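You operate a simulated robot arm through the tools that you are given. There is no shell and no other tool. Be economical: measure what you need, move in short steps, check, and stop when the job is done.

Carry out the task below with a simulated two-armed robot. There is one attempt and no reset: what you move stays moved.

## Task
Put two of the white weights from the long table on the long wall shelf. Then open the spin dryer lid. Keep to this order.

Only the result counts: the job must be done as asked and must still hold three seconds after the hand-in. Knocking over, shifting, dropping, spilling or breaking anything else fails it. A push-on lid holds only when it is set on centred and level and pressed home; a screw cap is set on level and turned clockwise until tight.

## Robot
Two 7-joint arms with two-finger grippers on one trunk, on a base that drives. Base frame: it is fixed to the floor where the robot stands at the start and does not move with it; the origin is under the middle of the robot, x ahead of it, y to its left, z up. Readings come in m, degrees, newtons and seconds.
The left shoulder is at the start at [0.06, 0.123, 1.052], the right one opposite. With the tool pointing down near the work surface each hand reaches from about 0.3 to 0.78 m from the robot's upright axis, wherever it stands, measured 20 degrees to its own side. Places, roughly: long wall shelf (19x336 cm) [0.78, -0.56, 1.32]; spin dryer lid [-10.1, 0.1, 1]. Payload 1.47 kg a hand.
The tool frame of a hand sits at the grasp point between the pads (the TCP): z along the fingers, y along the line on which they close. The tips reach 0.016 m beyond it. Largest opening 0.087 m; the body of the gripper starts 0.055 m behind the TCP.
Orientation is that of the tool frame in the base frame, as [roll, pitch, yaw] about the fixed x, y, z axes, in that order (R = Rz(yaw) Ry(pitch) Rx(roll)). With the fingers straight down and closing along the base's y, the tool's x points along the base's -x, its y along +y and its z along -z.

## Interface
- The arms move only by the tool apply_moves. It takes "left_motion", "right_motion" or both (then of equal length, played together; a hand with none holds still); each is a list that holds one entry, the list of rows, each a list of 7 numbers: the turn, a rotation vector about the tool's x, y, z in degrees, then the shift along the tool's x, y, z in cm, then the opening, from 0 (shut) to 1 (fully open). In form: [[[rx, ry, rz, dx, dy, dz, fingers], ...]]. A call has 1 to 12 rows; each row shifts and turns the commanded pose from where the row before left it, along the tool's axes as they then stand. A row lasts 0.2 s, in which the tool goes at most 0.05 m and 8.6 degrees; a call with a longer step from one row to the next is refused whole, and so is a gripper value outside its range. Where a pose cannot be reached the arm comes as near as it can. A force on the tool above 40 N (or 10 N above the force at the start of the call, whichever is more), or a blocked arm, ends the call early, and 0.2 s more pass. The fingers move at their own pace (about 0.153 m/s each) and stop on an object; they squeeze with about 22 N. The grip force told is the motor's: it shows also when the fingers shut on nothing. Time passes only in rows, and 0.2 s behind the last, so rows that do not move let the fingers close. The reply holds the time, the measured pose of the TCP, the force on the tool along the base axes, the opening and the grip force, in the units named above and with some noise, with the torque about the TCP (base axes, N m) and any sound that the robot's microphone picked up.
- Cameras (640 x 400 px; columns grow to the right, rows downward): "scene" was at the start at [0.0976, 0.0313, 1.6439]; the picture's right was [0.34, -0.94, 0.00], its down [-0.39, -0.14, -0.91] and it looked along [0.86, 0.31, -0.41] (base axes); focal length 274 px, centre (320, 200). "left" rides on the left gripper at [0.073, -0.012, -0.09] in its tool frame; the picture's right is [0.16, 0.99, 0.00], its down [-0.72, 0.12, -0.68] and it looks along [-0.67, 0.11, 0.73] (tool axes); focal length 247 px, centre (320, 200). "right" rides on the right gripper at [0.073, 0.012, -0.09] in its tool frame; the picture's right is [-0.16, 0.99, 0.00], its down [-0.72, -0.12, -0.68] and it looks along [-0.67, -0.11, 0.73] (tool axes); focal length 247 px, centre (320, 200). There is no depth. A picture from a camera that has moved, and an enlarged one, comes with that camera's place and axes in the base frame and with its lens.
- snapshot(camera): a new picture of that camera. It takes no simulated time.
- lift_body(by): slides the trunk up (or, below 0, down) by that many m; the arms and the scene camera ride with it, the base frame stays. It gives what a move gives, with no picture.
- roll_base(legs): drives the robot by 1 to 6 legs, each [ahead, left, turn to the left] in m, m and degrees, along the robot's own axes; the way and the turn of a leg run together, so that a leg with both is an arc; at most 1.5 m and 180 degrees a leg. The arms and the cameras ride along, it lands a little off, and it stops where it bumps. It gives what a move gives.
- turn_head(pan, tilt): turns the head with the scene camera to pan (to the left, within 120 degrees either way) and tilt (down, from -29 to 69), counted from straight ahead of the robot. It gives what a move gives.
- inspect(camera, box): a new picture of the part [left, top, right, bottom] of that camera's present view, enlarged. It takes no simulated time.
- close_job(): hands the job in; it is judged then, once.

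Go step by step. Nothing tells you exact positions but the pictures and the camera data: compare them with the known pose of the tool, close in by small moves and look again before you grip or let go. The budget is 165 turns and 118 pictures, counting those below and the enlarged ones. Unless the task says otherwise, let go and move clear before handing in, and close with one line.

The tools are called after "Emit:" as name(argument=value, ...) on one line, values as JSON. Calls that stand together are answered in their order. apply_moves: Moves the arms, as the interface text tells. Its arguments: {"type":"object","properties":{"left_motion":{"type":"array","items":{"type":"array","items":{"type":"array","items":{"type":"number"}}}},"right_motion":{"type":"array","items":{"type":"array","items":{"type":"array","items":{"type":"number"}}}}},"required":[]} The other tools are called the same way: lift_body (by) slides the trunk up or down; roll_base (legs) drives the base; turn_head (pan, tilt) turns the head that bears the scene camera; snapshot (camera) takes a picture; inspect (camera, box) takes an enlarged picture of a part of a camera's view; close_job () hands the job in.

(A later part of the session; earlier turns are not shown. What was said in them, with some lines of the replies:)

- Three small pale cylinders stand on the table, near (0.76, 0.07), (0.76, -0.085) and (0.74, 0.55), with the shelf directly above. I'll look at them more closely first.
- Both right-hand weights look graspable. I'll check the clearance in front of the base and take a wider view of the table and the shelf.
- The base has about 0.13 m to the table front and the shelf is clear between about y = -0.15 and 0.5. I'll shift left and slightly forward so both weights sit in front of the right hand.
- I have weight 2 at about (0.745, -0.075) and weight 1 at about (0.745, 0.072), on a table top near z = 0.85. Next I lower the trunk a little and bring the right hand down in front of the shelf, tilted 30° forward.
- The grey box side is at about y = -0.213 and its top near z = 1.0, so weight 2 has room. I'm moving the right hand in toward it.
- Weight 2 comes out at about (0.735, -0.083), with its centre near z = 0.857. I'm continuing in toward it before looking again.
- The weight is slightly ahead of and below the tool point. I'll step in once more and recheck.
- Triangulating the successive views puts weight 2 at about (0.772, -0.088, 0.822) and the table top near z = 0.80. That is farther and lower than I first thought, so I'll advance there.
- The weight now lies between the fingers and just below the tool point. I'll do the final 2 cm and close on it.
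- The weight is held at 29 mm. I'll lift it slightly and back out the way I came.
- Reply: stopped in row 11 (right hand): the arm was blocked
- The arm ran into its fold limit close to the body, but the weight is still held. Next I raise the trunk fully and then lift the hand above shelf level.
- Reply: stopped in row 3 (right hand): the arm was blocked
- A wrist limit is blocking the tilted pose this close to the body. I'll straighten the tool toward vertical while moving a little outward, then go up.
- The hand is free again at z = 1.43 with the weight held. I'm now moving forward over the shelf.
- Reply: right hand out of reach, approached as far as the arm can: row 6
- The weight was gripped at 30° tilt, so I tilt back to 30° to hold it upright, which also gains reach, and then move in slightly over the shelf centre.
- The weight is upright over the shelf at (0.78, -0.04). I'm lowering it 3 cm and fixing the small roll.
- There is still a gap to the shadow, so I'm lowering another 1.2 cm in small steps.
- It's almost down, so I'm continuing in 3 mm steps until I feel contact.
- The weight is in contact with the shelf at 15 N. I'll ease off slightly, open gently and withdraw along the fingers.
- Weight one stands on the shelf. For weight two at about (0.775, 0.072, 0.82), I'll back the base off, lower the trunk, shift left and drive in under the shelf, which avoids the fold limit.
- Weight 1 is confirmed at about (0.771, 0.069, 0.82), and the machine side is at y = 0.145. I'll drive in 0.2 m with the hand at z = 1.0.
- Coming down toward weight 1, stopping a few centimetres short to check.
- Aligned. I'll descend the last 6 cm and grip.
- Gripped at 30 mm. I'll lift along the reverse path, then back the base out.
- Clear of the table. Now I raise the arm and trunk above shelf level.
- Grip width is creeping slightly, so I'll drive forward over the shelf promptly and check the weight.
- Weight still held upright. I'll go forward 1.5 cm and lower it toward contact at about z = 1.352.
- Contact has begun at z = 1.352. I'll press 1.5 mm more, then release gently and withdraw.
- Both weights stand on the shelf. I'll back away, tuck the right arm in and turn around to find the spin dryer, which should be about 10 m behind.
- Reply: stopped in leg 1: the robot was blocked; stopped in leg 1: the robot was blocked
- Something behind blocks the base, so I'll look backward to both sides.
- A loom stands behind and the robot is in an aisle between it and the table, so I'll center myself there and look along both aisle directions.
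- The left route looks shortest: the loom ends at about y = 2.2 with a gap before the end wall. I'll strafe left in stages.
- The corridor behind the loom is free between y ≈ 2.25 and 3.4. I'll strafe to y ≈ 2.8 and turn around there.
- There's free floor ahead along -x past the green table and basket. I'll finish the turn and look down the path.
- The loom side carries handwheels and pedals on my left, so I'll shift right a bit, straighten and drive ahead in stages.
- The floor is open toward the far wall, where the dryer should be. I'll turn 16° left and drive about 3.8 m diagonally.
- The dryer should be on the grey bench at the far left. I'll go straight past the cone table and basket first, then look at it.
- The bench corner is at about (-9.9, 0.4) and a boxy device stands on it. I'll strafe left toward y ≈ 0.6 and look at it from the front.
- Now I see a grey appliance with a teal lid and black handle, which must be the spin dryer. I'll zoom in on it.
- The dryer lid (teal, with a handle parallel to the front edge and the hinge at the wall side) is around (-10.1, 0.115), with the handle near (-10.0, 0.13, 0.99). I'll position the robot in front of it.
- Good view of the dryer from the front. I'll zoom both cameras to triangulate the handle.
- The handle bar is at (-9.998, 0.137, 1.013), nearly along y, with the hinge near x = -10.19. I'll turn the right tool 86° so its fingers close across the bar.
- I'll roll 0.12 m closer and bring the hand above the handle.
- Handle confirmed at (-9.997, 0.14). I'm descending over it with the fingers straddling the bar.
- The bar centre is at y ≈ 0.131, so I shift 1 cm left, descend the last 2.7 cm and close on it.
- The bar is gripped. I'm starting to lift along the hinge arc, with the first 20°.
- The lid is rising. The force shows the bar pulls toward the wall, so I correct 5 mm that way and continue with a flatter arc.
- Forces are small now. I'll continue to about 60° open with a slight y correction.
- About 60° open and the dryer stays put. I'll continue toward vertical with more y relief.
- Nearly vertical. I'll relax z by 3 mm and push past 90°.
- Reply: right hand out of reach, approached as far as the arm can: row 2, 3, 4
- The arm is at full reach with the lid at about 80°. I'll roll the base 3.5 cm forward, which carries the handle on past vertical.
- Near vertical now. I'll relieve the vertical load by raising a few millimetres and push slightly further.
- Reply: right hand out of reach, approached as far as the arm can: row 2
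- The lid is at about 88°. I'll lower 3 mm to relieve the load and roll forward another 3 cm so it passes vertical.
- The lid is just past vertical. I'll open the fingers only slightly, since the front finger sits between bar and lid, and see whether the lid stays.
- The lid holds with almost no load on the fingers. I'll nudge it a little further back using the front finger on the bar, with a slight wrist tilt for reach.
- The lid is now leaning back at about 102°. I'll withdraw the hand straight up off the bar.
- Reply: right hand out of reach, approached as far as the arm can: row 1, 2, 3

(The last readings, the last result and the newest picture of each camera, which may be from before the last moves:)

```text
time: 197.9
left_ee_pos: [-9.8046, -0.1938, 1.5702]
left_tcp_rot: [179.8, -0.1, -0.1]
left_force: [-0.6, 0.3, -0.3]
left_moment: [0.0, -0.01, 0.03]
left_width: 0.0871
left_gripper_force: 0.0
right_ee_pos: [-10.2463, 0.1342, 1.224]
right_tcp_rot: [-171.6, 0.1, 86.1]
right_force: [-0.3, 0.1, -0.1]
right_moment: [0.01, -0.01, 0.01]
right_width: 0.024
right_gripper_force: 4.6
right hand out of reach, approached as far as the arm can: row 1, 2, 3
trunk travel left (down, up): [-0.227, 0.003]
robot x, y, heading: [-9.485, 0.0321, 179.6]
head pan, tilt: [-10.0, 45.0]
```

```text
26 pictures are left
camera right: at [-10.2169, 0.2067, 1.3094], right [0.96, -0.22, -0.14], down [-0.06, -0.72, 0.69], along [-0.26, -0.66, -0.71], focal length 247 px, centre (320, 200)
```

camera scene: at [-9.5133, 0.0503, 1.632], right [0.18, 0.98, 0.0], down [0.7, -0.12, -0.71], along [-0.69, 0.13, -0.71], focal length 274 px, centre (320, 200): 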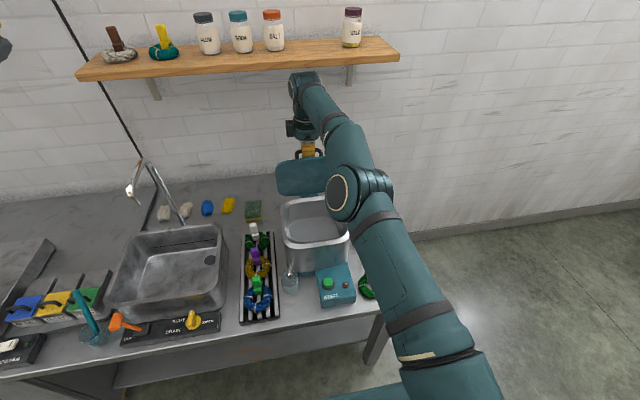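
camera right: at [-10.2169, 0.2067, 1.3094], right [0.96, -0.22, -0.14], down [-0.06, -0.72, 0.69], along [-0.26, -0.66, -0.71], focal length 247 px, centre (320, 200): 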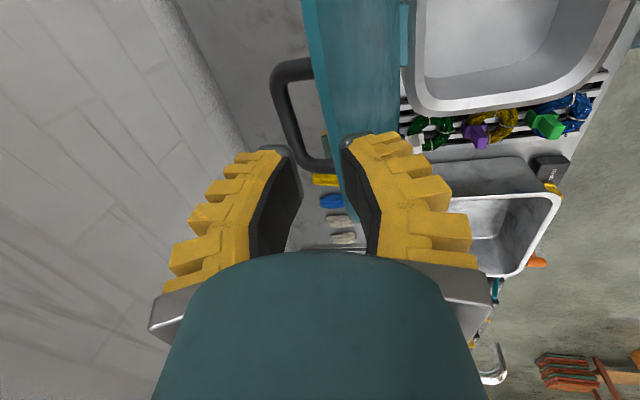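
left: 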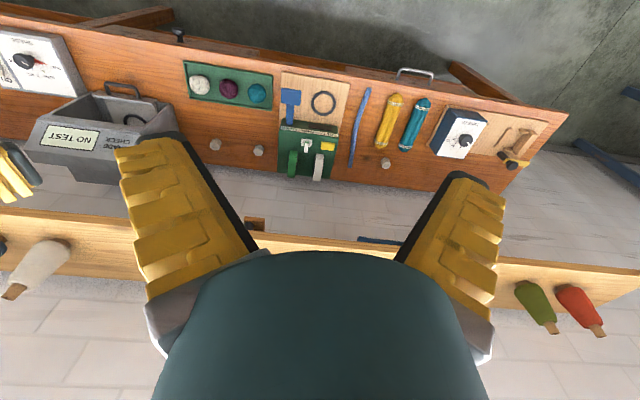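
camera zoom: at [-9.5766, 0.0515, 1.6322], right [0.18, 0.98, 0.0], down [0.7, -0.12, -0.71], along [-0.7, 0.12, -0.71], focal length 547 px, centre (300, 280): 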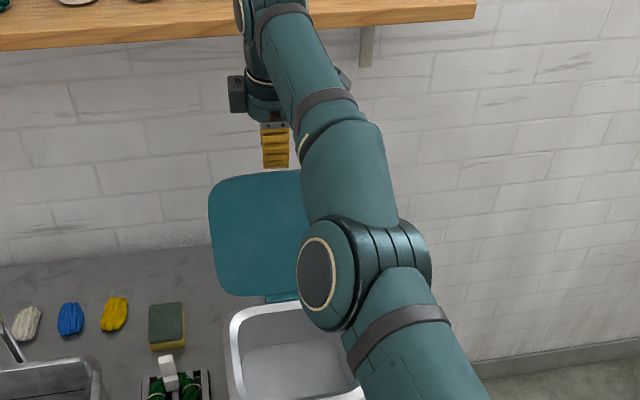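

The lid stays open on its own. I'll move the hand up a touch and back toward the robot, clear of it.

Emit:
apply_moves(right_motion=[[[0, 0, 0, 0, -0.2, -2, 0.2], [0, 0, 0, 0, 2.7, -2.4, 0.2], [0, 0, 0, 0, 3.5, -1.5, 0.2], [0, 0, 0, 0, 4, -0.6, 0.2], [0, 0, 0, 0, 4, -0.6, 0.2], [0, 0, 0, 0, 4, -0.6, 0.2], [0, 0, 0, 0, 4, -0.6, 0.2]]])

Emit:
snapshot(camera="scene")

```text
time: 199.5
left_ee_pos: [-9.8019, -0.1941, 1.5699]
left_tcp_rot: [179.9, 0.0, -0.1]
left_force: [0.3, -0.8, 0.3]
left_moment: [0.01, 0.0, -0.02]
left_width: 0.0872
left_gripper_force: 0.0
right_ee_pos: [-10.1921, 0.0903, 1.3437]
right_tcp_rot: [-171.7, 0.1, 86.3]
right_force: [-0.3, 0.4, 0.4]
right_moment: [-0.01, -0.01, 0.0]
right_width: 0.0238
right_gripper_force: 5.0
right hand out of reach, approached as far as the arm can: row 2, 3, 4, 5, 6, 7
trunk travel left (down, up): [-0.227, 0.003]
robot x, y, heading: [-9.4838, 0.0323, 179.7]
head pan, tilt: [-10.0, 45.0]
```

```text
25 pictures are left
camera scene: at [-9.5746, 0.0515, 1.6323], right [0.18, 0.98, 0.0], down [0.7, -0.12, -0.71], along [-0.7, 0.12, -0.71], focal length 274 px, centre (320, 200)
```

scene: 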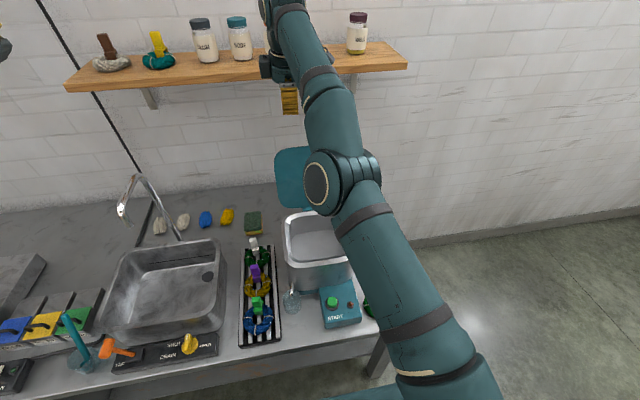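

The arm is stretched near the jar shelf, so the safest retreat is to roll the base straight back, with the hand well above the lid.

Emit:
roll_base(legs=[[-0.35, 0, 0]])

Emit:
snapshot(camera="scene")

```text
time: 201.8
left_ee_pos: [-9.439, -0.1943, 1.5702]
left_tcp_rot: [179.8, 0.0, 0.0]
left_force: [0.1, -0.2, 0.6]
left_moment: [0.02, 0.0, 0.0]
left_width: 0.0872
left_gripper_force: 0.0
right_ee_pos: [-9.827, 0.0886, 1.343]
right_tcp_rot: [-171.8, 0.2, 86.4]
right_force: [0.3, -0.2, 0.0]
right_moment: [0.0, 0.02, 0.0]
right_width: 0.0237
right_gripper_force: 4.7
trunk travel left (down, up): [-0.227, 0.003]
robot x, y, heading: [-9.1246, 0.0385, 180.4]
head pan, tilt: [-10.0, 45.0]
```

```text
24 pictures are left
camera scene: at [-9.2109, 0.051, 1.6322], right [0.17, 0.98, 0.0], down [0.7, -0.12, -0.71], along [-0.7, 0.12, -0.71], focal length 274 px, centre (320, 200)
```

scene: 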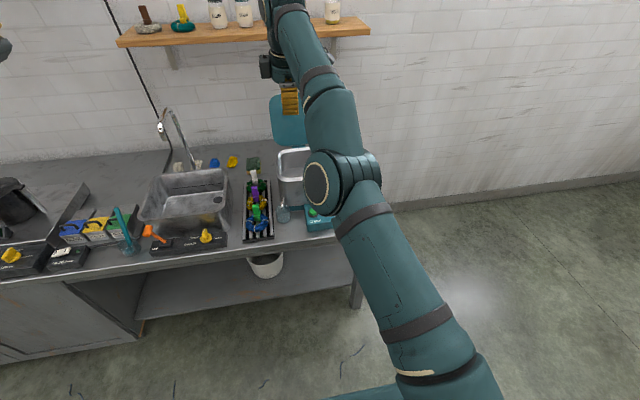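

I'll move the arm aside to get an unobstructed check of the jars and the lid.

Emit:
apply_moves(right_motion=[[[0, 0, 0, 3, 2.5, 2, 0.2], [0, 0, 0, 3, 2.5, 2, 0.2], [0, 0, 0, 3, 2.5, 2, 0.2], [0, 0, 0, 3, 2.5, 2, 0.2], [0, 0, 0, 3, 2.5, 2, 0.2], [0, 0, 0, 3, 2.5, 0, 0.2]]])

Emit:
turn_head(pan=-8, tilt=33)

Emit:
snapshot(camera="scene")

```text
time: 203.2
left_ee_pos: [-9.4384, -0.1932, 1.5713]
left_tcp_rot: [179.9, 0.1, 0.1]
left_force: [0.1, 0.3, 0.6]
left_moment: [-0.05, 0.01, -0.01]
left_width: 0.0872
left_gripper_force: 0.0
right_ee_pos: [-9.8582, 0.2491, 1.2986]
right_tcp_rot: [-171.8, 0.1, 86.3]
right_force: [-0.2, -0.3, 0.2]
right_moment: [-0.03, 0.0, -0.02]
right_width: 0.0238
right_gripper_force: 4.5
right hand out of reach, approached as far as the arm can: row 1, 2, 3, 4, 5, 6
trunk travel left (down, up): [-0.227, 0.003]
robot x, y, heading: [-9.1234, 0.0371, 180.0]
head pan, tilt: [-10.0, 45.0]
```

```text
time: 203.9
left_ee_pos: [-9.4388, -0.195, 1.5708]
left_tcp_rot: [179.8, 0.1, 0.0]
left_force: [0.0, 0.2, -0.1]
left_moment: [0.03, 0.0, -0.01]
left_width: 0.0872
left_gripper_force: 0.1
right_ee_pos: [-9.8602, 0.2468, 1.2987]
right_tcp_rot: [-171.9, 0.1, 86.4]
right_force: [0.0, -0.4, -0.1]
right_moment: [0.03, -0.02, 0.02]
right_width: 0.0241
right_gripper_force: 4.9
trunk travel left (down, up): [-0.227, 0.003]
robot x, y, heading: [-9.1252, 0.0364, 179.9]
head pan, tilt: [-8.0, 33.0]
```

```text
23 pictures are left
camera scene: at [-9.2196, 0.0492, 1.6501], right [0.14, 0.99, 0.0], down [0.54, -0.08, -0.84], along [-0.83, 0.12, -0.55], focal length 274 px, centre (320, 200)
```

scene: 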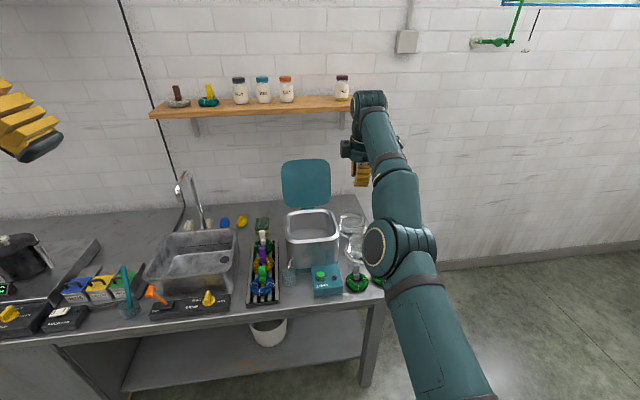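

The lid stands open behind the tub and all jars are in place. I'll do one close look before handing in.

Emit:
inspect(camera="scene", box=[230, 60, 390, 310])

```text
1.60 times, centred on (310, 185) of scene
camera zoom: at [-9.2196, 0.0492, 1.6501], right [0.14, 0.99, 0.0], down [0.54, -0.08, -0.84], along [-0.83, 0.12, -0.55], focal length 438 px, centre (336, 224)
```

zoom: 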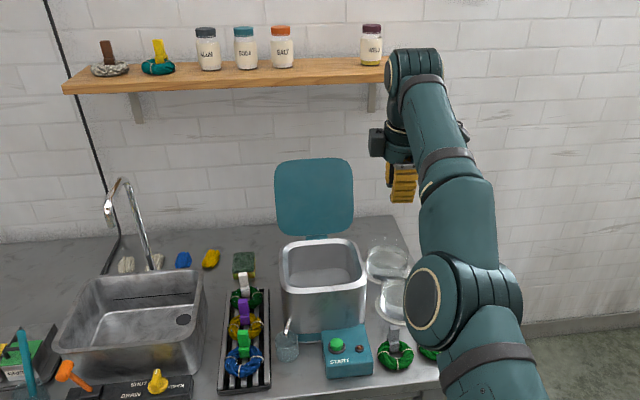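

The weights are on the shelf, the lid is stably open, nothing else looks disturbed, and the hands are clear, so I'm handing in.

Emit:
close_job()

```text
The job is handed in.
```

I put two of the white weights on the long wall shelf first, then opened the spin dryer lid. The lid was standing open on its own, leaning back past vertical, when I handed the job in. My pictures showed nothing else disturbed, but while backing away from the shelf the base bumped the loom behind it and stopped. I saw no sign that the loom moved, though I didn't measure it.
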